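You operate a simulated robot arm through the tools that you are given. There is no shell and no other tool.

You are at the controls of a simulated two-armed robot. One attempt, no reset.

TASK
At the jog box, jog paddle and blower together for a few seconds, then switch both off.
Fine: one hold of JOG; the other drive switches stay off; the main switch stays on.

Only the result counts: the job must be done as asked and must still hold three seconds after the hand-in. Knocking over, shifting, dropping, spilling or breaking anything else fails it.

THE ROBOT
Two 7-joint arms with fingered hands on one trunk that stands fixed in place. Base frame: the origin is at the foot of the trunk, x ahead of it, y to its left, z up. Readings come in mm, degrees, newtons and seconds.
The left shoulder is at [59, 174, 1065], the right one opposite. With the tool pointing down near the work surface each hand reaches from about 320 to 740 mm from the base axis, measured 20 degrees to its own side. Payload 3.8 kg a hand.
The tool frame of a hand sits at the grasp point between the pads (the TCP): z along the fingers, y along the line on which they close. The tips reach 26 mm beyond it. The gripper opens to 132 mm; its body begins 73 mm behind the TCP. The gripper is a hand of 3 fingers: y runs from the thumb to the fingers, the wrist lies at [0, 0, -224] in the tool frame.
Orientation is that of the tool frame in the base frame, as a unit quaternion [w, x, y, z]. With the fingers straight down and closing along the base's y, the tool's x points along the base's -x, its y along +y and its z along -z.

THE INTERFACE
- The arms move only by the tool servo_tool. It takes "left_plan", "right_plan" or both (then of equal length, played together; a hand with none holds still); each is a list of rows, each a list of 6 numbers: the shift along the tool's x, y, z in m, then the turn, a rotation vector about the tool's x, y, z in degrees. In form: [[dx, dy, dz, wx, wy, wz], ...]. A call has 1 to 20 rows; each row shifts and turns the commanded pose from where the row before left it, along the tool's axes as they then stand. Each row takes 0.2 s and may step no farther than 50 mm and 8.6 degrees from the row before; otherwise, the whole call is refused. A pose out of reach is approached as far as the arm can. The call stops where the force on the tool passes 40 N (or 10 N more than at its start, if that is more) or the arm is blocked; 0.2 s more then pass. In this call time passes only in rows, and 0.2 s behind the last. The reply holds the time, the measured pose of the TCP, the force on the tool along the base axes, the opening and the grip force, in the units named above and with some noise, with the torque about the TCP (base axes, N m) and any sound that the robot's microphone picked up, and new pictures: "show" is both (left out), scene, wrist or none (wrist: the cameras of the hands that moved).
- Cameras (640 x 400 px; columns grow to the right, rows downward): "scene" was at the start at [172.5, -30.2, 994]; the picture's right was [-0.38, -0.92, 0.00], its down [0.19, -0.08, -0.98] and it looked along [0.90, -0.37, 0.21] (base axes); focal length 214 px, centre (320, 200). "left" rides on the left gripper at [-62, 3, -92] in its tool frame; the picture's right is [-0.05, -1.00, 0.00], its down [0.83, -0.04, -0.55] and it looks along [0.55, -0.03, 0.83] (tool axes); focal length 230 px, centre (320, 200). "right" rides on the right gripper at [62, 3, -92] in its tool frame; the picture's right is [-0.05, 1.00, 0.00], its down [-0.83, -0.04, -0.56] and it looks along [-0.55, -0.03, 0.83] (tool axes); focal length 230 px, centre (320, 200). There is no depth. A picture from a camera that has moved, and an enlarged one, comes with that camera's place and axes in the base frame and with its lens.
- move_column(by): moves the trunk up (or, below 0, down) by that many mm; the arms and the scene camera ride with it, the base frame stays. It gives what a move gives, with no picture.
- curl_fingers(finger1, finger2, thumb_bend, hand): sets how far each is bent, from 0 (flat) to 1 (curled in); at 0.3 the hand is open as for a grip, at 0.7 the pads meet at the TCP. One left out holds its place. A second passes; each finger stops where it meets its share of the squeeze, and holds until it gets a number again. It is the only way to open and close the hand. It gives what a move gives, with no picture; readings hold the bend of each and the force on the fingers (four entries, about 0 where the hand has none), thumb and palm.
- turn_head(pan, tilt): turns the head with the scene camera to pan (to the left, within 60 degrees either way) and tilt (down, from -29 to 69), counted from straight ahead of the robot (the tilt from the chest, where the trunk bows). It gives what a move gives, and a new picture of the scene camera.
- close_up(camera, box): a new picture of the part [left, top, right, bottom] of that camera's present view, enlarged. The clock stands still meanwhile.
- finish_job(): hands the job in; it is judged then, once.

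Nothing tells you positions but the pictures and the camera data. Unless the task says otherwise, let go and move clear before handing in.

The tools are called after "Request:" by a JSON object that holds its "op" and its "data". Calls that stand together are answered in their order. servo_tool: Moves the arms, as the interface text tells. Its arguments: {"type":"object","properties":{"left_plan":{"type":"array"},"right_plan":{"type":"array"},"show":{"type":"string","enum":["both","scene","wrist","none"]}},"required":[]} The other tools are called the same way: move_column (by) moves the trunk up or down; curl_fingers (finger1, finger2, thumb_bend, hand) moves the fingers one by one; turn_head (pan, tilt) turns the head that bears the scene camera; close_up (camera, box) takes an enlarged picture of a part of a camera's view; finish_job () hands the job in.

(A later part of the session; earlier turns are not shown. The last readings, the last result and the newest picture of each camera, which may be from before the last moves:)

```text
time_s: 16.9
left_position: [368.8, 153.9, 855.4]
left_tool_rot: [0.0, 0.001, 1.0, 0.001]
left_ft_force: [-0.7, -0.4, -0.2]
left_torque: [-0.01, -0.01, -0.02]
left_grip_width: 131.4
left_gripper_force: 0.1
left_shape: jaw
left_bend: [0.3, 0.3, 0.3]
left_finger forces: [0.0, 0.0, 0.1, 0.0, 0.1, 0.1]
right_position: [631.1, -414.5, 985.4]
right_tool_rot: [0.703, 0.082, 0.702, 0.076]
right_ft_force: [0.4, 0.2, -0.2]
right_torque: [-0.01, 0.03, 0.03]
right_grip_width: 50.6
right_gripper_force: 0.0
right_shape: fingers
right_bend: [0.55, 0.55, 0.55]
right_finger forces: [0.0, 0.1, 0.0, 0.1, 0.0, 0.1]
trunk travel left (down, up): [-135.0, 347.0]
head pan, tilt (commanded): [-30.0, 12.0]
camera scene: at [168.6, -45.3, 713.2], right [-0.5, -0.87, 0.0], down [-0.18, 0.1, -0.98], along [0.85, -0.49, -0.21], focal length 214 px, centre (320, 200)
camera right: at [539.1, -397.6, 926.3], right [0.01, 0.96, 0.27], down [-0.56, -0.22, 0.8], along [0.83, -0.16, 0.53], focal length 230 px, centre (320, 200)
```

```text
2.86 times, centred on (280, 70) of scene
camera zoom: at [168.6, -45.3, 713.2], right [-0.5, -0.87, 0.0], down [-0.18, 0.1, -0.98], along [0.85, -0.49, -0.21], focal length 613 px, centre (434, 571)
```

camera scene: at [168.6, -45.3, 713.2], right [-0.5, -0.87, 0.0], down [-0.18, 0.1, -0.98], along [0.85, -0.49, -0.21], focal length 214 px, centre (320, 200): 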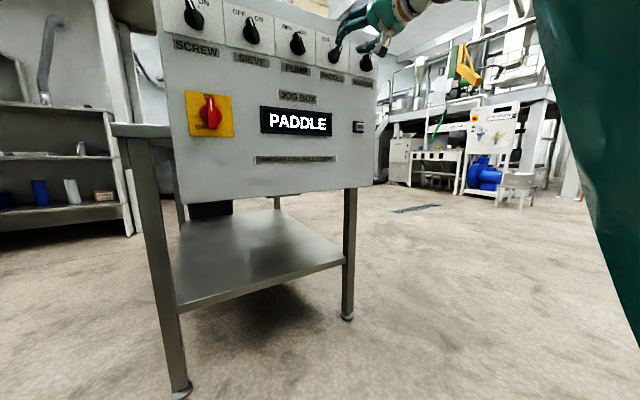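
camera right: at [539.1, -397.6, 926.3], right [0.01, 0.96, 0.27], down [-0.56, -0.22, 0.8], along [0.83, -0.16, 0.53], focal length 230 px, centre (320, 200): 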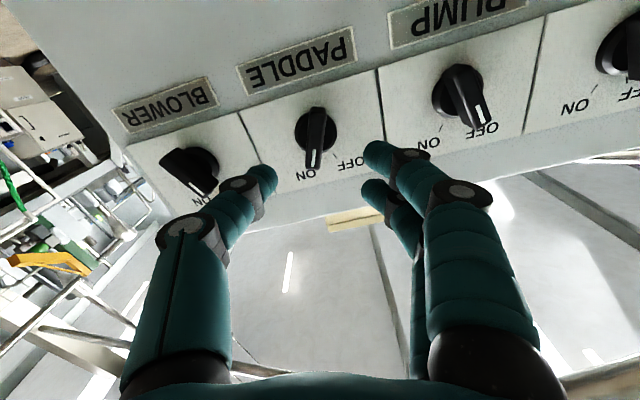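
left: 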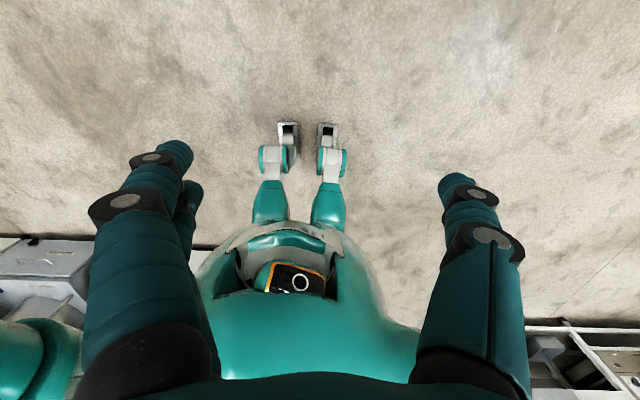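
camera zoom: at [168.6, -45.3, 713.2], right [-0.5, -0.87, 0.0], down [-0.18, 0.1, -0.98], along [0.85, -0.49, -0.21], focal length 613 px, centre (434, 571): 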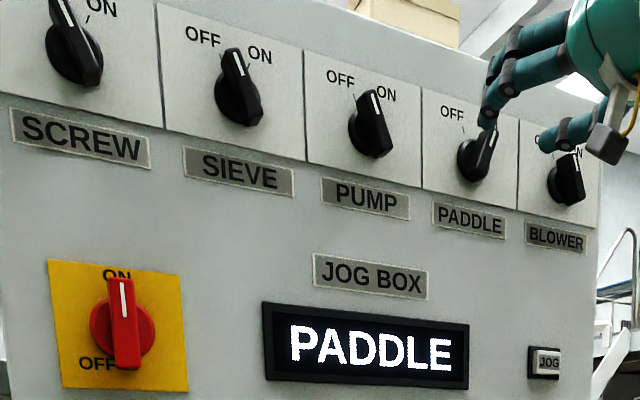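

PADDLE points to ON and stays there. Next is BLOWER: roll the hand back to -24° in free space, then slide right to y≈-534.

Request:
{"op": "servo_tool", "data": {"right_plan": [[0, 0, 0, 0, 0, -7.4], [0, 0, 0, 0, 0, -7.4], [0, 0, 0, 0, 0, -7.4], [0, 0, 0, 0, 0, -7.4], [0, 0, 0, 0, 0, -7.4], [0.0126, -0.0271, 0, 0, 0, 0], [0.0126, -0.0271, 0, 0, 0, 0], [0.0126, -0.0271, 0, 0, 0, 0], [0.0126, -0.0271, 0, 0, 0, 0]], "show": "both"}}

Request:
{"op": "close_up", "data": {"camera": "right", "box": [200, 80, 440, 230]}}

```text
time_s: 18.9
left_position: [368.8, 153.5, 854.8]
left_tool_rot: [0.0, 0.0, 1.0, -0.001]
left_ft_force: [0.4, -0.1, -0.1]
left_torque: [-0.02, -0.01, -0.01]
left_grip_width: 132.1
left_gripper_force: 0.0
left_shape: jaw
left_bend: [0.3, 0.3, 0.3]
left_finger forces: [0.0, 0.0, 0.0, 0.0, 0.0, 0.1]
right_position: [632.6, -538.0, 982.9]
right_tool_rot: [0.691, -0.145, 0.692, -0.152]
right_ft_force: [-0.5, 0.5, -0.8]
right_torque: [0.01, 0.02, -0.02]
right_grip_width: 50.8
right_gripper_force: 0.1
right_shape: fingers
right_bend: [0.55, 0.55, 0.55]
right_finger forces: [0.0, 0.0, 0.1, 0.1, 0.0, 0.1]
trunk travel left (down, up): [-135.0, 347.0]
head pan, tilt (commanded): [-30.0, 12.0]
camera scene: at [168.5, -45.3, 713.2], right [-0.5, -0.87, 0.0], down [-0.18, 0.1, -0.98], along [0.85, -0.49, -0.21], focal length 214 px, centre (320, 200)
camera right: at [540.1, -560.2, 925.7], right [0.01, 0.93, -0.36], down [-0.55, 0.31, 0.77], along [0.83, 0.19, 0.52], focal length 230 px, centre (320, 200)
```

scene: 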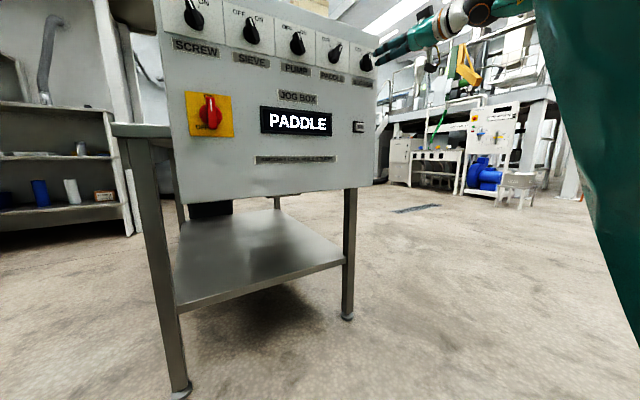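
right: 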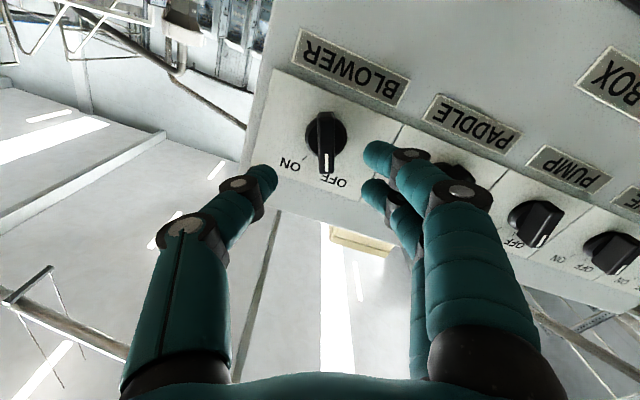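

```text
2.67 times, centred on (320, 155) of right
camera zoom: at [540.1, -560.2, 925.7], right [0.01, 0.93, -0.36], down [-0.55, 0.31, 0.77], along [0.83, 0.19, 0.52], focal length 614 px, centre (320, 320)
```

zoom: 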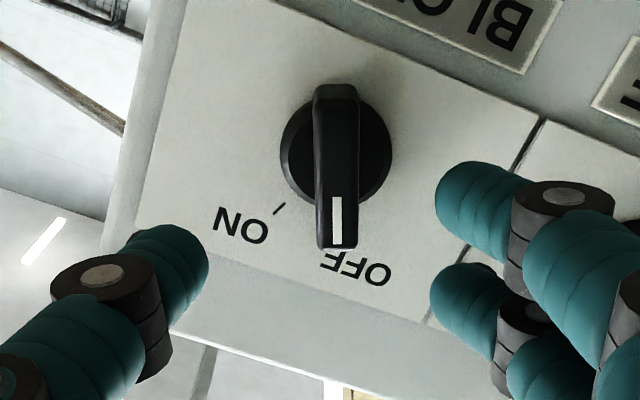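

BLOWER's bar is aligned, about 4–5 mm toward the finger side of center. I'll correct that and advance to x≈700.

Request:
{"op": "servo_tool", "data": {"right_plan": [[0, 0.0045, 0.023, 0, 0, 0], [0, 0, 0.023, 0, 0, 0], [0, 0, 0.021, 0, 0, 0]], "show": "wrist"}}

Request:
{"op": "close_up", "data": {"camera": "right", "box": [200, 80, 440, 230]}}

```text
time_s: 19.7
left_position: [369.2, 153.0, 854.6]
left_tool_rot: [0.0, 0.0, 1.0, -0.001]
left_ft_force: [-0.3, -0.2, 0.0]
left_torque: [-0.02, 0.0, 0.0]
left_grip_width: 131.9
left_gripper_force: 0.0
left_shape: jaw
left_bend: [0.3, 0.3, 0.3]
left_finger forces: [0.0, 0.1, 0.0, 0.0, 0.0, 0.0]
right_position: [702.8, -532.6, 983.0]
right_tool_rot: [0.691, -0.145, 0.692, -0.151]
right_ft_force: [0.4, 0.2, 0.1]
right_torque: [0.01, -0.03, -0.02]
right_grip_width: 50.7
right_gripper_force: 0.0
right_shape: fingers
right_bend: [0.55, 0.55, 0.55]
right_finger forces: [0.1, 0.1, 0.1, 0.1, 0.1, 0.0]
trunk travel left (down, up): [-135.0, 347.0]
head pan, tilt (commanded): [-30.0, 12.0]
camera right: at [609.4, -555.4, 925.3], right [0.01, 0.93, -0.36], down [-0.55, 0.31, 0.77], along [0.83, 0.19, 0.52], focal length 230 px, centre (320, 200)
```

right: 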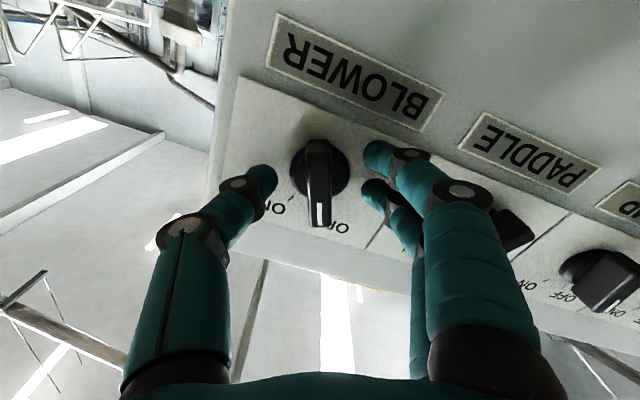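

```text
2.67 times, centred on (320, 155) of right
camera zoom: at [609.4, -555.4, 925.3], right [0.01, 0.93, -0.36], down [-0.55, 0.31, 0.77], along [0.83, 0.19, 0.52], focal length 614 px, centre (320, 320)
```

zoom: 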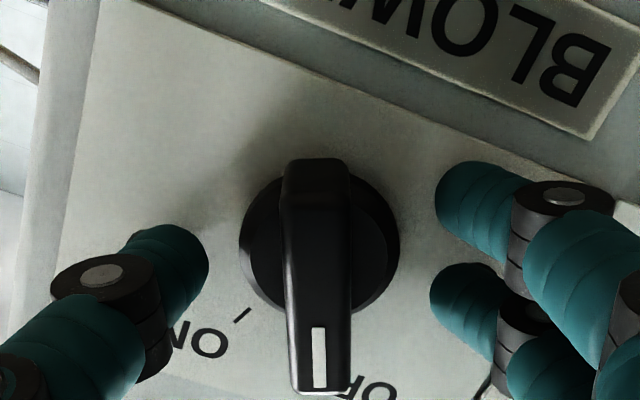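

Centered on BLOWER with no contact. I'll close on the bar and turn it toward ON.

Request:
{"op": "curl_fingers", "data": {"hand": "right", "finger1": 0.7, "finger2": 0.7, "thumb_bend": 0.7}}

Request:
{"op": "servo_tool", "data": {"right_plan": [[0, 0, 0, 0, 0, 8], [0, 0, 0, 0, 0, 8], [0, 0, 0, 0, 0, 8], [0, 0, 0, 0, 0, 8]], "show": "both"}}

Request:
{"op": "close_up", "data": {"camera": "right", "box": [220, 100, 420, 240]}}

Request:
{"op": "close_up", "data": {"camera": "scene", "box": [170, 0, 390, 140]}}

```text
time_s: 20.7
left_position: [368.3, 153.4, 855.2]
left_tool_rot: [0.002, 0.0, 1.0, 0.0]
left_ft_force: [-0.5, 0.6, 0.7]
left_torque: [0.01, 0.03, -0.02]
left_grip_width: 131.8
left_gripper_force: 0.0
left_shape: jaw
left_bend: [0.3, 0.3, 0.3]
left_finger forces: [0.0, 0.0, 0.1, 0.1, 0.1, 0.0]
right_position: [701.9, -531.9, 983.2]
right_tool_rot: [0.692, -0.144, 0.691, -0.151]
right_ft_force: [-6.3, 3.1, -1.4]
right_torque: [0.03, 0.05, 0.06]
right_grip_width: 18.5
right_gripper_force: 12.1
right_shape: fingers
right_bend: [0.65, 0.66, 0.68]
right_finger forces: [4.7, 6.3, 0.0, 0.1, 13.1, 0.0]
trunk travel left (down, up): [-135.0, 347.0]
head pan, tilt (commanded): [-30.0, 12.0]
```

```text
time_s: 21.7
left_position: [368.9, 153.4, 855.3]
left_tool_rot: [0.001, -0.001, 1.0, -0.001]
left_ft_force: [0.8, 0.1, 0.6]
left_torque: [0.01, 0.0, -0.02]
left_grip_width: 131.8
left_gripper_force: 0.1
left_shape: jaw
left_bend: [0.3, 0.3, 0.3]
left_finger forces: [0.0, 0.0, 0.1, 0.1, 0.0, 0.0]
right_position: [700.2, -531.1, 982.6]
right_tool_rot: [0.706, 0.053, 0.704, 0.046]
right_ft_force: [2.4, 0.7, 3.5]
right_torque: [0.0, -0.13, -0.01]
right_grip_width: 18.0
right_gripper_force: 6.2
right_shape: fingers
right_bend: [0.66, 0.65, 0.67]
right_finger forces: [2.6, 4.3, 0.0, 0.0, 5.6, 0.1]
trunk travel left (down, up): [-135.0, 347.0]
head pan, tilt (commanded): [-30.0, 12.0]
camera scene: at [168.5, -45.1, 713.2], right [-0.5, -0.87, 0.0], down [-0.18, 0.1, -0.98], along [0.85, -0.49, -0.21], focal length 214 px, centre (320, 200)
camera right: at [607.8, -519.4, 922.0], right [0.01, 0.98, 0.19], down [-0.56, -0.15, 0.82], along [0.83, -0.11, 0.55], focal length 230 px, centre (320, 200)
```

scene: 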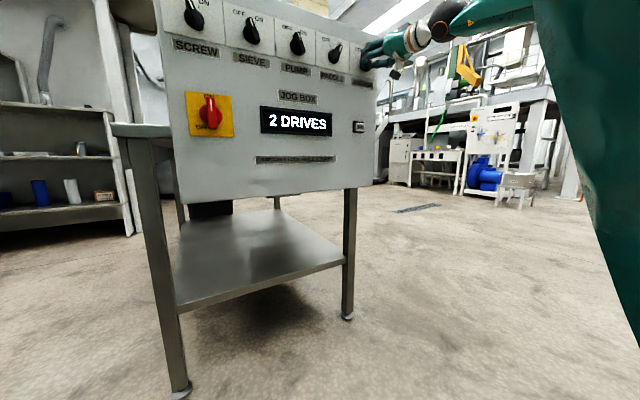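
right: 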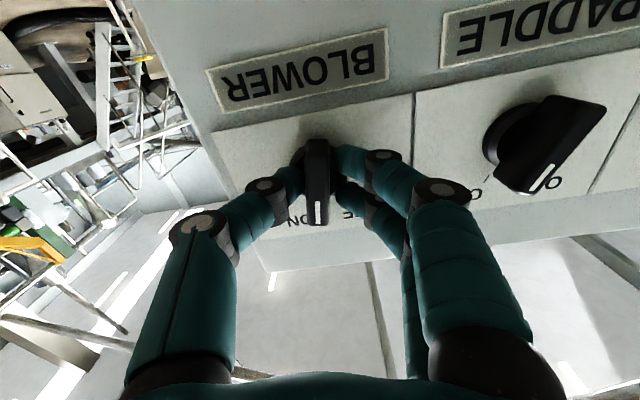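

```text
2.86 times, centred on (320, 170) of right
camera zoom: at [607.8, -519.4, 922.0], right [0.01, 0.98, 0.19], down [-0.56, -0.15, 0.82], along [0.83, -0.11, 0.55], focal length 657 px, centre (320, 286)
```

zoom: 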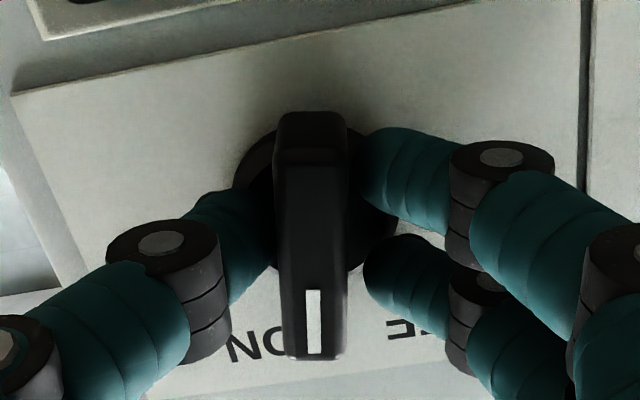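

```text
2.86 times, centred on (280, 70) of scene
camera zoom: at [168.5, -45.1, 713.2], right [-0.5, -0.87, 0.0], down [-0.18, 0.1, -0.98], along [0.85, -0.49, -0.21], focal length 613 px, centre (434, 571)
```

zoom: 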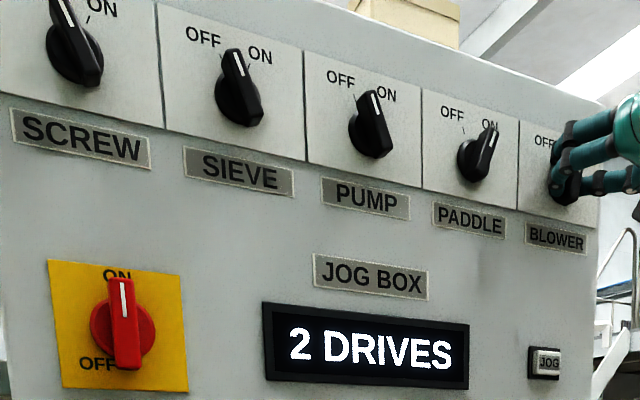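

The display says "2 DRIVES", so both switches are registered. I'll turn a little further toward the ON stop before releasing.

Request:
{"op": "servo_tool", "data": {"right_plan": [[0, 0, 0, 0, 0, 5], [0, 0, 0, 0, 0, 5]], "show": "wrist"}}

```text
time_s: 22.3
left_position: [368.4, 154.2, 855.0]
left_tool_rot: [0.0, 0.0, 1.0, -0.001]
left_ft_force: [0.1, -0.9, 0.3]
left_torque: [0.0, 0.03, -0.01]
left_grip_width: 132.0
left_gripper_force: 0.0
left_shape: jaw
left_bend: [0.3, 0.3, 0.3]
left_finger forces: [0.0, 0.0, 0.0, 0.0, 0.0, 0.0]
right_position: [699.7, -530.8, 983.8]
right_tool_rot: [0.7, 0.114, 0.697, 0.106]
right_ft_force: [1.8, 1.0, 4.6]
right_torque: [0.01, -0.12, 0.05]
right_grip_width: 17.9
right_gripper_force: 6.2
right_shape: fingers
right_bend: [0.66, 0.65, 0.67]
right_finger forces: [2.6, 4.9, 0.0, 0.1, 4.7, 0.0]
trunk travel left (down, up): [-135.0, 347.0]
head pan, tilt (commanded): [-30.0, 12.0]
camera right: at [607.4, -508.8, 924.4], right [0.01, 0.93, 0.36], down [-0.56, -0.29, 0.78], along [0.83, -0.21, 0.52], focal length 230 px, centre (320, 200)
```

right: 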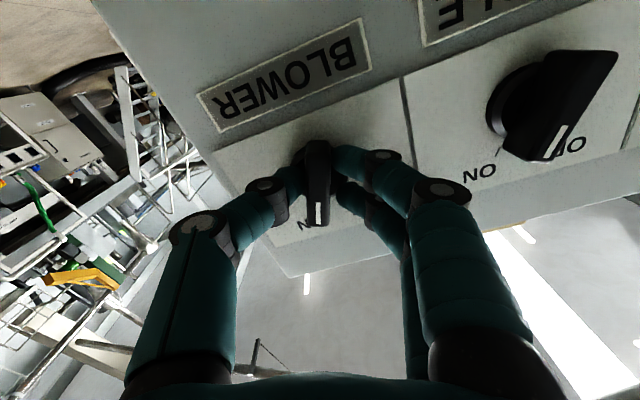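

No limit here; the hand is at about +18° and still following. I'll turn 5° more, then release.

Request:
{"op": "servo_tool", "data": {"right_plan": [[0, 0, 0, 0, 0, 5]], "show": "none"}}

Request:
{"op": "curl_fingers", "data": {"hand": "right", "finger1": 0.55, "finger2": 0.55, "thumb_bend": 0.55}}

Request:
{"op": "close_up", "data": {"camera": "right", "box": [200, 80, 440, 250]}}

```text
time_s: 22.7
left_position: [369.5, 153.7, 854.7]
left_tool_rot: [0.0, 0.0, 1.0, 0.0]
left_ft_force: [-0.5, 0.1, 0.3]
left_torque: [-0.03, 0.01, 0.01]
left_grip_width: 131.9
left_gripper_force: 0.0
left_shape: jaw
left_bend: [0.3, 0.3, 0.3]
left_finger forces: [0.1, 0.1, 0.1, 0.1, 0.1, 0.0]
right_position: [699.5, -530.6, 981.3]
right_tool_rot: [0.694, 0.144, 0.692, 0.137]
right_ft_force: [0.8, 2.1, 1.5]
right_torque: [-0.03, -0.07, 0.04]
right_grip_width: 15.5
right_gripper_force: 5.3
right_shape: fingers
right_bend: [0.66, 0.64, 0.68]
right_finger forces: [2.4, 4.1, 0.0, 0.0, 4.4, 0.1]
trunk travel left (down, up): [-135.0, 347.0]
head pan, tilt (commanded): [-30.0, 12.0]
```

```text
time_s: 23.7
left_position: [368.6, 154.3, 855.2]
left_tool_rot: [0.0, 0.0, 1.0, 0.0]
left_ft_force: [0.2, -0.2, 0.0]
left_torque: [0.0, 0.01, 0.02]
left_grip_width: 131.8
left_gripper_force: 0.0
left_shape: jaw
left_bend: [0.3, 0.3, 0.3]
left_finger forces: [0.0, 0.1, 0.1, 0.0, 0.0, 0.0]
right_position: [699.6, -531.1, 982.1]
right_tool_rot: [0.694, 0.143, 0.692, 0.137]
right_ft_force: [0.2, -0.4, 0.5]
right_torque: [-0.03, 0.02, 0.02]
right_grip_width: 50.4
right_gripper_force: 0.2
right_shape: fingers
right_bend: [0.55, 0.55, 0.55]
right_finger forces: [0.0, 0.0, 0.0, 0.0, 0.1, 0.1]
trunk travel left (down, up): [-135.0, 347.0]
head pan, tilt (commanded): [-30.0, 12.0]
```

```text
2.35 times, centred on (320, 165) of right
camera zoom: at [607.0, -504.2, 926.1], right [0.01, 0.9, 0.44], down [-0.56, -0.36, 0.75], along [0.83, -0.25, 0.5], focal length 541 px, centre (320, 282)
```

zoom: 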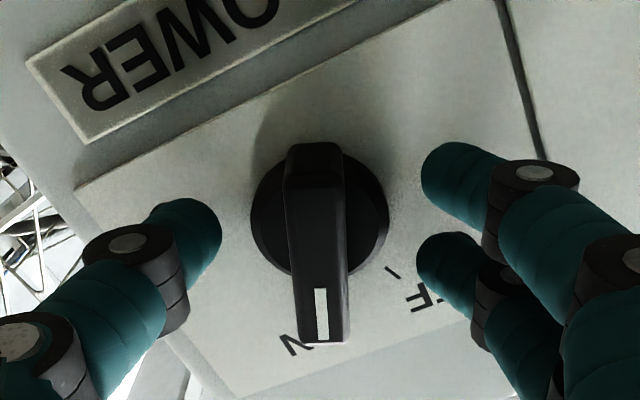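

BLOWER sits at ON and the fingers are free of it. I'll back straight out, unroll the hand to level, and tuck the two fingers so the thumb alone can press JOG.

Request:
{"op": "servo_tool", "data": {"right_plan": [[0, 0, -0.03, 0, 0, 0], [0, 0, -0.03, 0, 0, 0], [0, 0, -0.03, 0, 0, 0], [0, 0, 0, 0, 0, -7.8], [0, 0, 0, 0, 0, -7.8], [0, 0, 0, 0, 0, -7.8]], "show": "none"}}

Request:
{"op": "curl_fingers", "data": {"hand": "right", "finger1": 1.0, "finger2": 1.0, "thumb_bend": 0.5}}

Request:
{"op": "move_column", "data": {"by": -130}}

Request:
{"op": "servo_tool", "data": {"right_plan": [[0, 0, 0, 0, 0, 0]], "show": "both"}}

```text
time_s: 25.1
left_position: [370.2, 154.8, 855.3]
left_tool_rot: [0.0, 0.0, 1.0, 0.0]
left_ft_force: [-0.3, 0.5, 1.2]
left_torque: [-0.01, 0.02, -0.01]
left_grip_width: 131.7
left_gripper_force: 0.0
left_shape: jaw
left_bend: [0.3, 0.3, 0.3]
left_finger forces: [0.0, 0.0, 0.0, 0.1, 0.0, 0.0]
right_position: [610.4, -532.2, 982.2]
right_tool_rot: [0.707, 0.0, 0.707, -0.008]
right_ft_force: [-0.1, 0.0, 0.5]
right_torque: [0.0, -0.02, -0.02]
right_grip_width: 50.3
right_gripper_force: 0.1
right_shape: fingers
right_bend: [0.55, 0.55, 0.55]
right_finger forces: [0.1, 0.1, 0.0, 0.1, 0.1, 0.1]
trunk travel left (down, up): [-135.0, 347.0]
head pan, tilt (commanded): [-30.0, 12.0]
```

```text
time_s: 26.1
left_position: [369.2, 152.9, 855.3]
left_tool_rot: [0.0, 0.0, 1.0, 0.0]
left_ft_force: [0.3, 0.0, -0.2]
left_torque: [-0.03, -0.01, 0.0]
left_grip_width: 131.7
left_gripper_force: 0.0
left_shape: jaw
left_bend: [0.3, 0.3, 0.3]
left_finger forces: [0.0, 0.1, 0.0, 0.0, 0.1, 0.0]
right_position: [612.2, -528.8, 983.3]
right_tool_rot: [0.707, 0.0, 0.707, -0.006]
right_ft_force: [-0.2, -0.4, 0.2]
right_torque: [0.01, -0.01, 0.01]
right_grip_width: 44.4
right_gripper_force: 0.0
right_shape: fingers
right_bend: [1.0, 1.0, 0.5]
right_finger forces: [0.0, 0.0, 0.0, 0.0, 0.0, 0.0]
trunk travel left (down, up): [-135.0, 347.0]
head pan, tilt (commanded): [-30.0, 12.0]
```

```text
time_s: 27.7
left_position: [368.2, 154.3, 724.8]
left_tool_rot: [0.0, 0.001, 1.0, 0.0]
left_ft_force: [0.3, -0.6, 0.5]
left_torque: [0.02, 0.01, -0.01]
left_grip_width: 131.8
left_gripper_force: 0.1
left_shape: jaw
left_bend: [0.3, 0.3, 0.3]
left_finger forces: [0.0, 0.1, 0.1, 0.1, 0.0, 0.0]
right_position: [609.8, -530.5, 852.2]
right_tool_rot: [0.708, 0.001, 0.706, -0.008]
right_ft_force: [0.9, 0.2, 0.6]
right_torque: [-0.01, -0.01, 0.0]
right_grip_width: 44.3
right_gripper_force: 0.1
right_shape: fingers
right_bend: [1.0, 1.0, 0.5]
right_finger forces: [0.0, 0.0, 0.0, 0.0, 0.0, 0.1]
trunk travel left (down, up): [-5.0, 477.0]
head pan, tilt (commanded): [-30.0, 12.0]
```

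```text
time_s: 28.1
left_position: [367.9, 153.2, 725.6]
left_tool_rot: [0.0, 0.0, 1.0, 0.0]
left_ft_force: [-0.3, 0.2, 0.8]
left_torque: [0.0, -0.04, 0.0]
left_grip_width: 131.8
left_gripper_force: 0.1
left_shape: jaw
left_bend: [0.3, 0.3, 0.3]
left_finger forces: [0.1, 0.0, 0.0, 0.1, 0.1, 0.0]
right_position: [610.0, -530.3, 852.1]
right_tool_rot: [0.708, 0.0, 0.707, -0.007]
right_ft_force: [0.7, 0.2, 0.3]
right_torque: [0.01, -0.01, 0.02]
right_grip_width: 44.6
right_gripper_force: 0.0
right_shape: fingers
right_bend: [1.0, 1.0, 0.5]
right_finger forces: [0.0, 0.0, 0.1, 0.0, 0.0, 0.0]
trunk travel left (down, up): [-5.0, 477.0]
head pan, tilt (commanded): [-30.0, 12.0]
camera scene: at [183.0, -45.3, 590.4], right [-0.5, -0.87, 0.0], down [-0.18, 0.1, -0.98], along [0.85, -0.49, -0.21], focal length 214 px, centre (320, 200)
camera right: at [517.6, -527.4, 790.3], right [0.01, 1.0, 0.04], down [-0.56, -0.03, 0.83], along [0.83, -0.03, 0.56], focal length 230 px, centre (320, 200)
```

scene: 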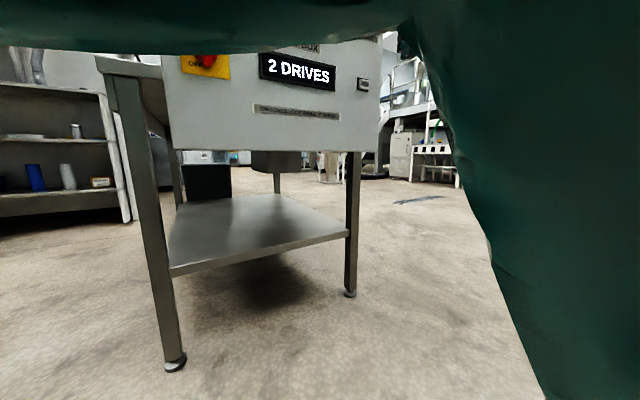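
right: 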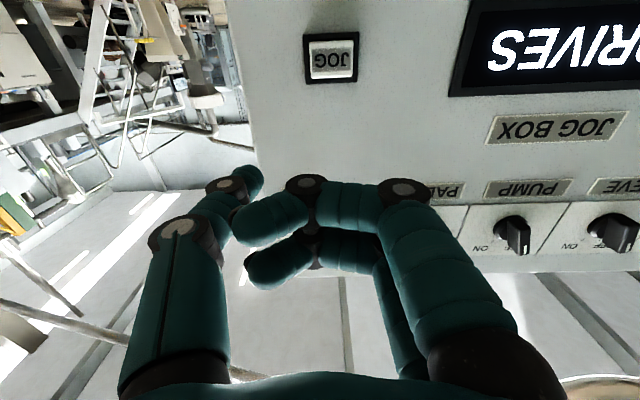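

Both drives are selected and the trunk is low. The thumb tip now leads the curled fingers by about 20 mm, and JOG is in plain view. I'll enlarge it to locate it precisely.

Request:
{"op": "close_up", "data": {"camera": "right", "box": [270, 10, 400, 100]}}

Request:
{"op": "close_up", "data": {"camera": "scene", "box": [250, 30, 400, 130]}}

Request:
{"op": "close_up", "data": {"camera": "right", "box": [200, 140, 360, 260]}}

```text
4.44 times, centred on (335, 55) of right
camera zoom: at [517.6, -527.4, 790.3], right [0.01, 1.0, 0.04], down [-0.56, -0.03, 0.83], along [0.83, -0.03, 0.56], focal length 1022 px, centre (253, 844)
```

zoom: 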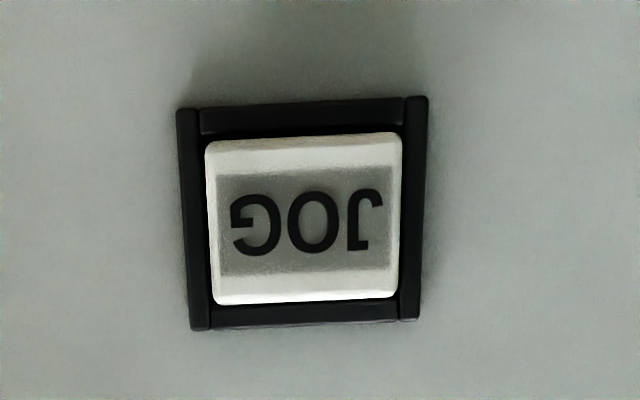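

```text
4.00 times, centred on (325, 80) of scene
camera zoom: at [183.0, -45.3, 590.4], right [-0.5, -0.87, 0.0], down [-0.18, 0.1, -0.98], along [0.85, -0.49, -0.21], focal length 858 px, centre (300, 680)
```

zoom: 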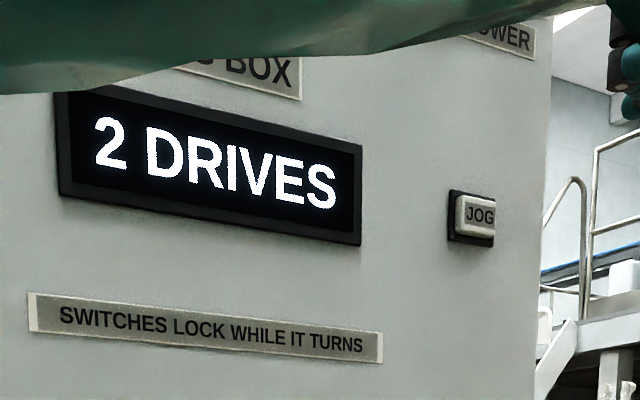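

```text
3.33 times, centred on (280, 200) of right
camera zoom: at [517.6, -527.4, 790.3], right [0.01, 1.0, 0.04], down [-0.56, -0.03, 0.83], along [0.83, -0.03, 0.56], focal length 767 px, centre (453, 200)
```

zoom: 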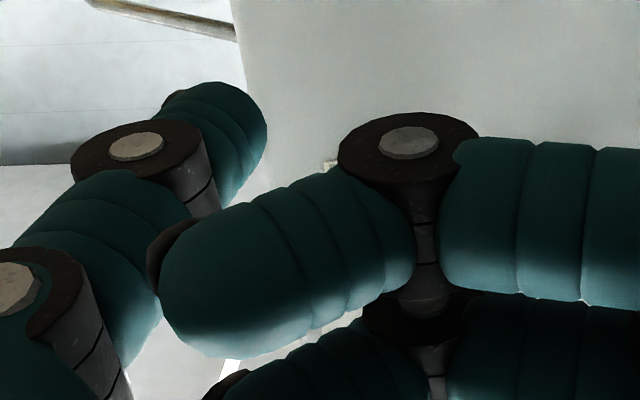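

JOG's cap is about 34 x 24 mm, centered near y≈-521, z≈799–800, with its face around x≈730. The thumb tip is about 38 mm right of the TCP and 26–33 mm ahead. I'll bring the thumb in front of the cap, still short of it.

Request:
{"op": "servo_tool", "data": {"right_plan": [[0.0177, 0.0154, 0.018, 0, 0, 0], [0.0177, 0.0154, 0.018, 0, 0, 0], [0.0177, 0.0154, 0.018, 0, 0, 0.5]], "show": "both"}}

Request:
{"op": "close_up", "data": {"camera": "right", "box": [160, 60, 360, 240]}}

```text
time_s: 28.9
left_position: [367.5, 153.9, 725.4]
left_tool_rot: [0.0, 0.0, 1.0, 0.0]
left_ft_force: [0.6, 0.0, 0.1]
left_torque: [0.0, -0.02, 0.02]
left_grip_width: 131.9
left_gripper_force: 0.0
left_shape: jaw
left_bend: [0.3, 0.3, 0.3]
left_finger forces: [0.1, 0.0, 0.1, 0.0, 0.0, 0.1]
right_position: [665.8, -483.2, 797.1]
right_tool_rot: [0.708, 0.004, 0.707, -0.004]
right_ft_force: [-0.2, 0.8, -0.1]
right_torque: [-0.03, 0.0, 0.0]
right_grip_width: 44.3
right_gripper_force: 0.1
right_shape: fingers
right_bend: [1.0, 1.0, 0.5]
right_finger forces: [0.0, 0.0, 0.0, 0.1, 0.1, 0.0]
trunk travel left (down, up): [-5.0, 477.0]
head pan, tilt (commanded): [-30.0, 12.0]
camera scene: at [183.0, -45.3, 590.4], right [-0.5, -0.87, 0.0], down [-0.18, 0.1, -0.98], along [0.85, -0.49, -0.21], focal length 214 px, centre (320, 200)
camera right: at [573.3, -479.5, 735.5], right [0.01, 1.0, 0.05], down [-0.56, -0.04, 0.83], along [0.83, -0.04, 0.56], focal length 230 px, centre (320, 200)
```

scene: 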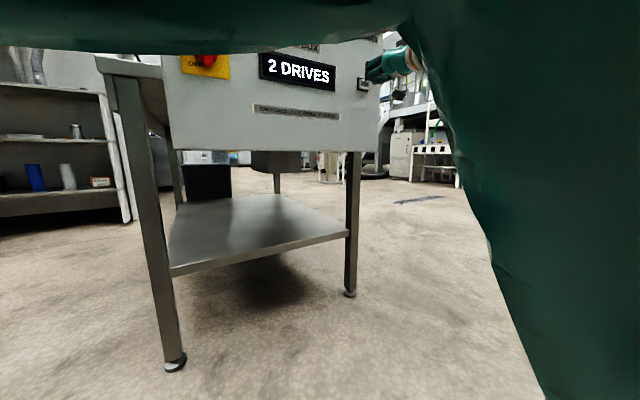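
right: 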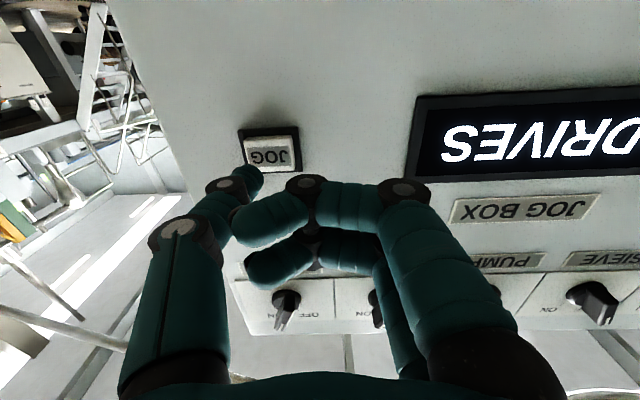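

```text
2.22 times, centred on (260, 150) of right
camera zoom: at [573.3, -479.5, 735.5], right [0.01, 1.0, 0.05], down [-0.56, -0.04, 0.83], along [0.83, -0.04, 0.56], focal length 511 px, centre (453, 311)
```

zoom: 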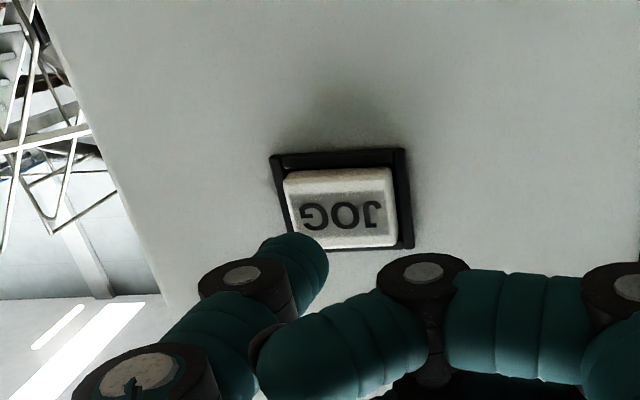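

The thumb lines up with the cap center to within about 2 mm. I'll approach to just short of contact.

Request:
{"op": "servo_tool", "data": {"right_plan": [[0, 0.001, 0.012, 0, 0, 0], [0, 0.001, 0.01, 0, 0, 0]], "show": "wrist"}}

Request:
{"op": "close_up", "data": {"camera": "right", "box": [180, 100, 340, 220]}}

```text
time_s: 29.5
left_position: [369.5, 152.7, 725.1]
left_tool_rot: [0.001, -0.001, 1.0, 0.0]
left_ft_force: [-0.1, -0.3, 0.4]
left_torque: [0.0, -0.01, -0.02]
left_grip_width: 131.9
left_gripper_force: 0.1
left_shape: jaw
left_bend: [0.3, 0.3, 0.3]
left_finger forces: [0.1, 0.0, 0.0, 0.0, 0.0, 0.1]
right_position: [686.9, -483.1, 797.7]
right_tool_rot: [0.708, 0.004, 0.707, -0.005]
right_ft_force: [-0.7, -1.3, -0.5]
right_torque: [-0.01, 0.03, -0.01]
right_grip_width: 44.3
right_gripper_force: 0.0
right_shape: fingers
right_bend: [1.0, 1.0, 0.5]
right_finger forces: [0.0, 0.0, 0.0, 0.1, 0.1, 0.1]
trunk travel left (down, up): [-5.0, 477.0]
head pan, tilt (commanded): [-30.0, 12.0]
camera right: at [594.1, -480.0, 736.2], right [0.01, 1.0, 0.05], down [-0.56, -0.04, 0.83], along [0.83, -0.04, 0.56], focal length 230 px, centre (320, 200)
```

right: 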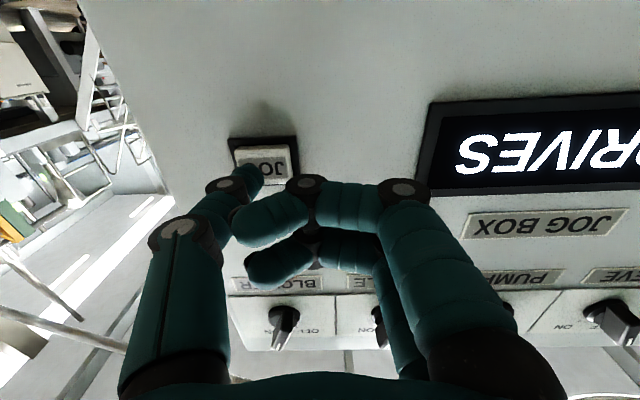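

```text
3.33 times, centred on (260, 160) of right
camera zoom: at [594.1, -480.0, 736.2], right [0.01, 1.0, 0.05], down [-0.56, -0.04, 0.83], along [0.83, -0.04, 0.56], focal length 767 px, centre (520, 333)
```

zoom: 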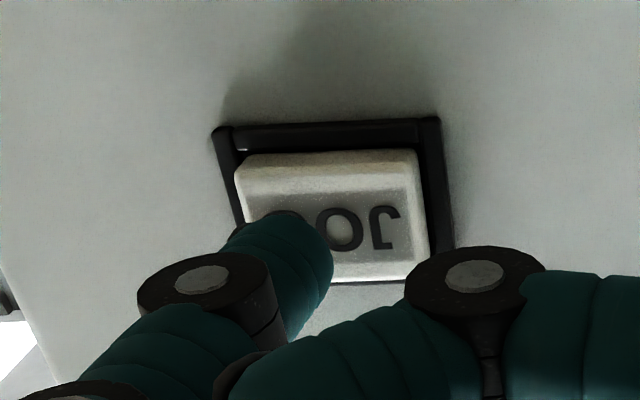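

The thumb is a few millimeters short of the cap center and still not touching. I'll push in slowly; once it makes contact I'll only go forward and hold, so that it counts as a single press.

Request:
{"op": "servo_tool", "data": {"right_plan": [[0, 0, 0.002, 0, 0, 0], [0, 0, 0.002, 0, 0, 0], [0, 0, 0.002, 0, 0, 0], [0, 0, 0.002, 0, 0, 0]], "show": "wrist"}}

Request:
{"op": "close_up", "data": {"camera": "scene", "box": [250, 30, 400, 130]}}

```text
time_s: 30.5
left_position: [368.5, 154.4, 725.3]
left_tool_rot: [0.001, 0.001, 1.0, 0.0]
left_ft_force: [1.0, 0.1, -0.2]
left_torque: [-0.03, 0.0, 0.0]
left_grip_width: 132.0
left_gripper_force: 0.0
left_shape: jaw
left_bend: [0.3, 0.3, 0.3]
left_finger forces: [0.0, 0.1, 0.0, 0.1, 0.0, 0.0]
right_position: [695.5, -484.3, 799.0]
right_tool_rot: [0.708, 0.002, 0.706, -0.003]
right_ft_force: [0.3, -0.1, -0.2]
right_torque: [0.03, 0.0, 0.02]
right_grip_width: 44.3
right_gripper_force: 0.0
right_shape: fingers
right_bend: [1.0, 1.0, 0.5]
right_finger forces: [0.0, 0.0, 0.0, 0.0, 0.0, 0.1]
trunk travel left (down, up): [-5.0, 477.0]
head pan, tilt (commanded): [-30.0, 12.0]
camera right: at [602.2, -480.6, 736.3], right [0.01, 1.0, 0.05], down [-0.56, -0.04, 0.83], along [0.83, -0.04, 0.56], focal length 230 px, centre (320, 200)
```

right: 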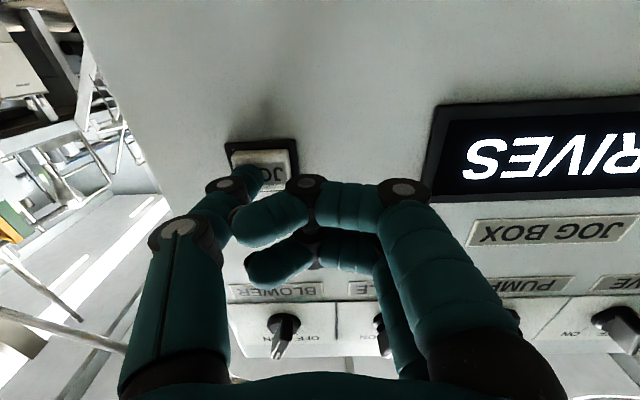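

```text
4.00 times, centred on (325, 80) of scene
camera zoom: at [183.0, -45.3, 590.4], right [-0.5, -0.87, 0.0], down [-0.18, 0.1, -0.98], along [0.85, -0.49, -0.21], focal length 858 px, centre (300, 680)
```

zoom: 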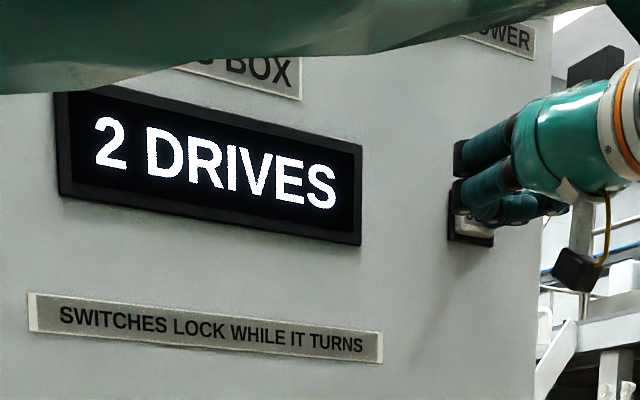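

Still no contact at x≈695, and the curled fingers are well clear of the panel. I'll continue slowly forward.

Request:
{"op": "servo_tool", "data": {"right_plan": [[0, 0, 0.0015, 0, 0, 0], [0, 0, 0.0015, 0, 0, 0], [0, 0, 0.0015, 0, 0, 0]], "show": "wrist"}}

Request:
{"op": "close_up", "data": {"camera": "right", "box": [180, 100, 340, 220]}}

```text
time_s: 31.3
left_position: [369.2, 154.1, 725.6]
left_tool_rot: [0.0, 0.0, 1.0, 0.0]
left_ft_force: [-1.0, -0.3, -0.3]
left_torque: [0.02, -0.03, -0.01]
left_grip_width: 131.7
left_gripper_force: 0.0
left_shape: jaw
left_bend: [0.3, 0.3, 0.3]
left_finger forces: [0.1, 0.0, 0.0, 0.0, 0.0, 0.0]
right_position: [698.3, -484.5, 798.6]
right_tool_rot: [0.708, 0.004, 0.707, -0.004]
right_ft_force: [-3.9, 0.9, -1.6]
right_torque: [0.07, 0.07, -0.23]
right_grip_width: 44.4
right_gripper_force: 2.2
right_shape: fingers
right_bend: [1.0, 1.0, 0.5]
right_finger forces: [0.1, 0.0, 0.1, 0.0, 4.3, 0.0]
trunk travel left (down, up): [-5.0, 477.0]
head pan, tilt (commanded): [-30.0, 12.0]
heard: click
camera right: at [606.9, -480.6, 737.4], right [0.01, 1.0, 0.05], down [-0.56, -0.04, 0.83], along [0.83, -0.04, 0.56], focal length 230 px, centre (320, 200)
```

right: 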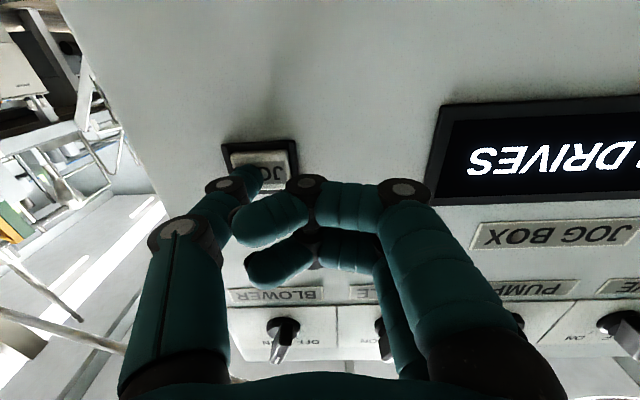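

```text
3.33 times, centred on (260, 160) of right
camera zoom: at [606.9, -480.6, 737.4], right [0.01, 1.0, 0.05], down [-0.56, -0.04, 0.83], along [0.83, -0.04, 0.56], focal length 767 px, centre (520, 333)
```

zoom: 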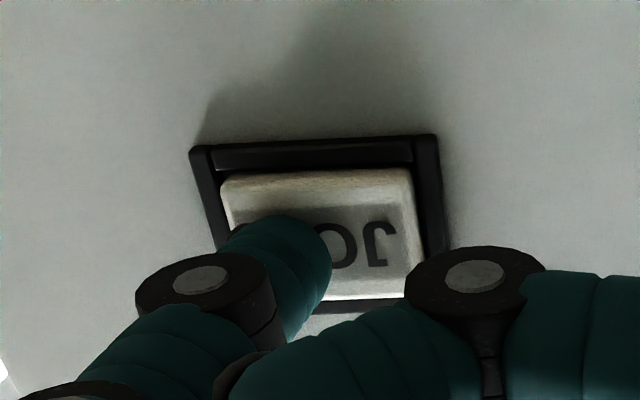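

A click was heard and the thumb is pressing with about 4 N. I'll add a small extra push for a secure hold and check the display.

Request:
{"op": "servo_tool", "data": {"right_plan": [[0, 0, 0.0015, 0, 0, 0], [0, 0, 0.001, 0, 0, 0]], "show": "none"}}

Request:
{"op": "close_up", "data": {"camera": "scene", "box": [250, 30, 400, 130]}}

```text
time_s: 31.9
left_position: [367.7, 153.9, 725.9]
left_tool_rot: [0.001, -0.001, 1.0, 0.001]
left_ft_force: [-0.2, 0.2, -0.4]
left_torque: [-0.03, -0.03, -0.02]
left_grip_width: 132.0
left_gripper_force: 0.0
left_shape: jaw
left_bend: [0.3, 0.3, 0.3]
left_finger forces: [0.1, 0.0, 0.0, 0.1, 0.0, 0.0]
right_position: [701.6, -483.7, 800.1]
right_tool_rot: [0.707, 0.004, 0.707, -0.004]
right_ft_force: [-14.4, 1.7, -1.3]
right_torque: [0.1, 0.09, -0.66]
right_grip_width: 44.5
right_gripper_force: 7.2
right_shape: fingers
right_bend: [1.0, 1.0, 0.5]
right_finger forces: [0.0, 0.1, 0.0, 0.0, 14.5, 0.0]
trunk travel left (down, up): [-5.0, 477.0]
head pan, tilt (commanded): [-30.0, 12.0]
```

```text
4.00 times, centred on (325, 80) of scene
camera zoom: at [182.4, -45.3, 590.6], right [-0.5, -0.87, 0.0], down [-0.18, 0.1, -0.98], along [0.85, -0.49, -0.21], focal length 858 px, centre (300, 680)
```

zoom: 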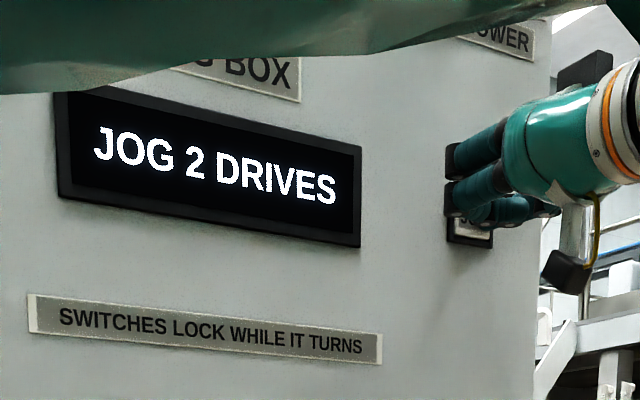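

The display shows "JOG 2 DRIVES", so both are jogging. I'll hold steady for about three more seconds.

Request:
{"op": "servo_tool", "data": {"right_plan": [[0, 0, 0, 0, 0, 0], [0, 0, 0, 0, 0, 0], [0, 0, 0, 0, 0, 0], [0, 0, 0, 0, 0, 0], [0, 0, 0, 0, 0, 0], [0, 0, 0, 0, 0, 0], [0, 0, 0, 0, 0, 0], [0, 0, 0, 0, 0, 0], [0, 0, 0, 0, 0, 0], [0, 0, 0, 0, 0, 0], [0, 0, 0, 0, 0, 0], [0, 0, 0, 0, 0, 0], [0, 0, 0, 0, 0, 0], [0, 0, 0, 0, 0, 0]], "show": "none"}}

Request:
{"op": "close_up", "data": {"camera": "scene", "box": [250, 30, 400, 130]}}

```text
time_s: 34.9
left_position: [368.0, 153.1, 726.0]
left_tool_rot: [0.002, 0.0, 1.0, -0.001]
left_ft_force: [0.6, -0.4, 0.2]
left_torque: [0.0, -0.02, 0.01]
left_grip_width: 132.0
left_gripper_force: 0.0
left_shape: jaw
left_bend: [0.3, 0.3, 0.3]
left_finger forces: [0.0, 0.1, 0.0, 0.0, 0.1, 0.1]
right_position: [701.8, -482.3, 799.0]
right_tool_rot: [0.708, 0.003, 0.706, -0.003]
right_ft_force: [-16.1, 0.9, -3.0]
right_torque: [0.17, 0.14, -0.78]
right_grip_width: 44.6
right_gripper_force: 8.4
right_shape: fingers
right_bend: [1.0, 1.0, 0.5]
right_finger forces: [0.0, 0.1, 0.0, 0.1, 16.8, 0.0]
trunk travel left (down, up): [-5.0, 477.0]
head pan, tilt (commanded): [-30.0, 12.0]
```

```text
4.00 times, centred on (325, 80) of scene
camera zoom: at [182.4, -45.4, 590.6], right [-0.5, -0.87, 0.0], down [-0.18, 0.1, -0.98], along [0.85, -0.49, -0.21], focal length 858 px, centre (300, 680)
```

zoom: 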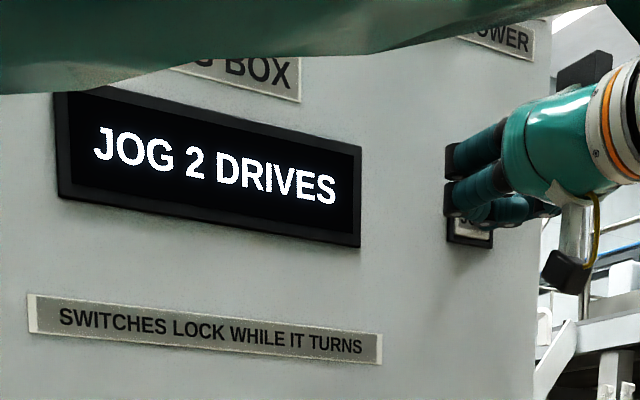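

JOG has been held unbroken for about 3.7 s with both drives running. I'll release now in one clean backward motion.

Request:
{"op": "servo_tool", "data": {"right_plan": [[0, 0, -0.03, 0, 0, 0], [0, 0, -0.03, 0, 0, 0], [0, 0, -0.03, 0, 0, 0]], "show": "both"}}

Request:
{"op": "close_up", "data": {"camera": "scene", "box": [250, 30, 400, 130]}}

```text
time_s: 35.7
left_position: [368.9, 153.2, 725.9]
left_tool_rot: [0.0, -0.001, 1.0, 0.0]
left_ft_force: [-1.3, -0.4, -0.7]
left_torque: [0.02, 0.02, -0.01]
left_grip_width: 131.9
left_gripper_force: 0.1
left_shape: jaw
left_bend: [0.3, 0.3, 0.3]
left_finger forces: [0.0, 0.0, 0.1, 0.0, 0.1, 0.0]
right_position: [613.6, -482.5, 797.8]
right_tool_rot: [0.708, 0.002, 0.707, -0.003]
right_ft_force: [0.0, -0.4, -0.5]
right_torque: [-0.04, 0.0, -0.02]
right_grip_width: 44.5
right_gripper_force: 0.1
right_shape: fingers
right_bend: [1.0, 1.0, 0.5]
right_finger forces: [0.0, 0.1, 0.1, 0.1, 0.0, 0.0]
trunk travel left (down, up): [-5.0, 477.0]
head pan, tilt (commanded): [-30.0, 12.0]
camera scene: at [183.1, -45.3, 590.4], right [-0.5, -0.87, 0.0], down [-0.18, 0.1, -0.98], along [0.85, -0.49, -0.21], focal length 214 px, centre (320, 200)
camera right: at [520.5, -478.4, 736.4], right [0.01, 1.0, 0.05], down [-0.56, -0.04, 0.83], along [0.83, -0.04, 0.56], focal length 230 px, centre (320, 200)
```

scene: 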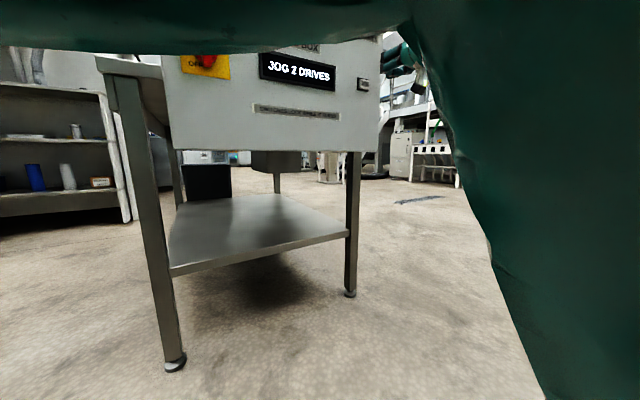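
right: 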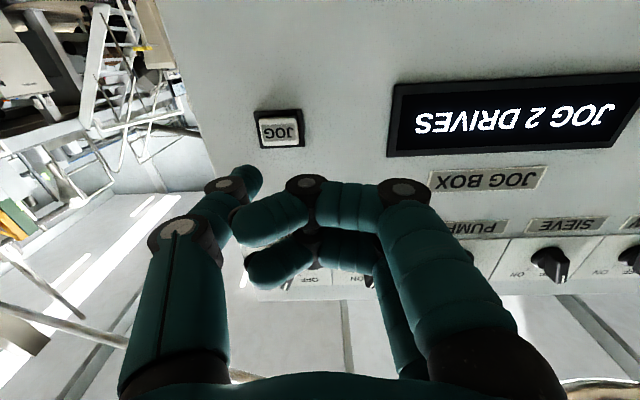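

```text
4.00 times, centred on (325, 80) of scene
camera zoom: at [183.1, -45.3, 590.4], right [-0.5, -0.87, 0.0], down [-0.18, 0.1, -0.98], along [0.85, -0.49, -0.21], focal length 858 px, centre (300, 680)
```

zoom: 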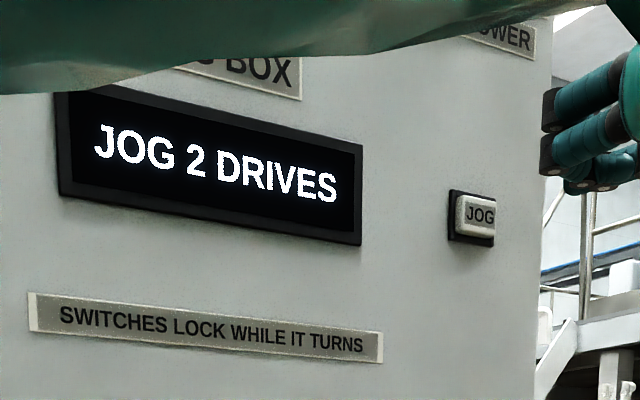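

The thumb is off and the JOG cap is out, but the display still says "JOG 2 DRIVES". Perhaps the drives are running down, so I'll wait a second and look again.

Request:
{"op": "servo_tool", "data": {"right_plan": [[0, 0, 0, 0, 0, 0], [0, 0, 0, 0, 0, 0], [0, 0, 0, 0, 0, 0], [0, 0, 0, 0, 0, 0], [0, 0, 0, 0, 0, 0]], "show": "none"}}

Request:
{"op": "close_up", "data": {"camera": "scene", "box": [250, 30, 400, 130]}}

Request:
{"op": "close_up", "data": {"camera": "right", "box": [230, 80, 380, 180]}}

```text
time_s: 36.9
left_position: [367.4, 153.8, 725.0]
left_tool_rot: [0.001, 0.0, 1.0, 0.0]
left_ft_force: [0.1, -0.1, 0.6]
left_torque: [0.01, -0.01, -0.03]
left_grip_width: 132.0
left_gripper_force: 0.0
left_shape: jaw
left_bend: [0.3, 0.3, 0.3]
left_finger forces: [0.0, 0.1, 0.0, 0.0, 0.1, 0.0]
right_position: [613.6, -481.7, 797.2]
right_tool_rot: [0.708, 0.002, 0.706, -0.003]
right_ft_force: [1.5, -0.1, 0.0]
right_torque: [0.0, -0.05, -0.01]
right_grip_width: 44.5
right_gripper_force: 0.1
right_shape: fingers
right_bend: [1.0, 1.0, 0.5]
right_finger forces: [0.0, 0.0, 0.0, 0.0, 0.0, 0.1]
trunk travel left (down, up): [-5.0, 477.0]
head pan, tilt (commanded): [-30.0, 12.0]
```

```text
4.00 times, centred on (325, 80) of scene
camera zoom: at [183.0, -45.3, 590.4], right [-0.5, -0.87, 0.0], down [-0.18, 0.1, -0.98], along [0.85, -0.49, -0.21], focal length 858 px, centre (300, 680)
```

zoom: 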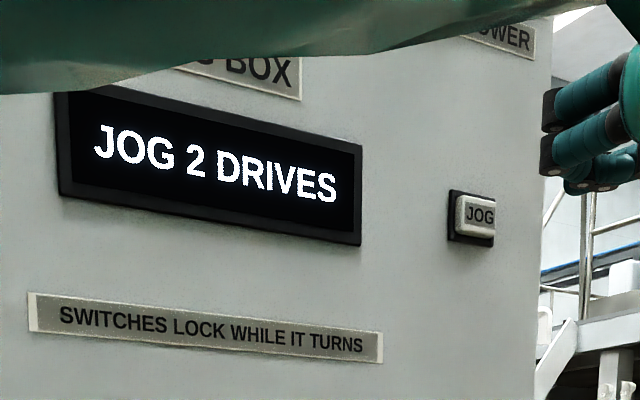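

```text
4.00 times, centred on (305, 130) of right
camera zoom: at [520.6, -478.7, 736.5], right [0.01, 1.0, 0.05], down [-0.56, -0.04, 0.83], along [0.83, -0.04, 0.56], focal length 920 px, centre (380, 480)
```

zoom: 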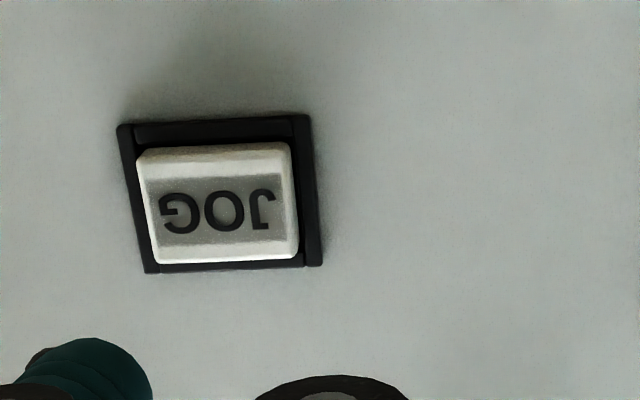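

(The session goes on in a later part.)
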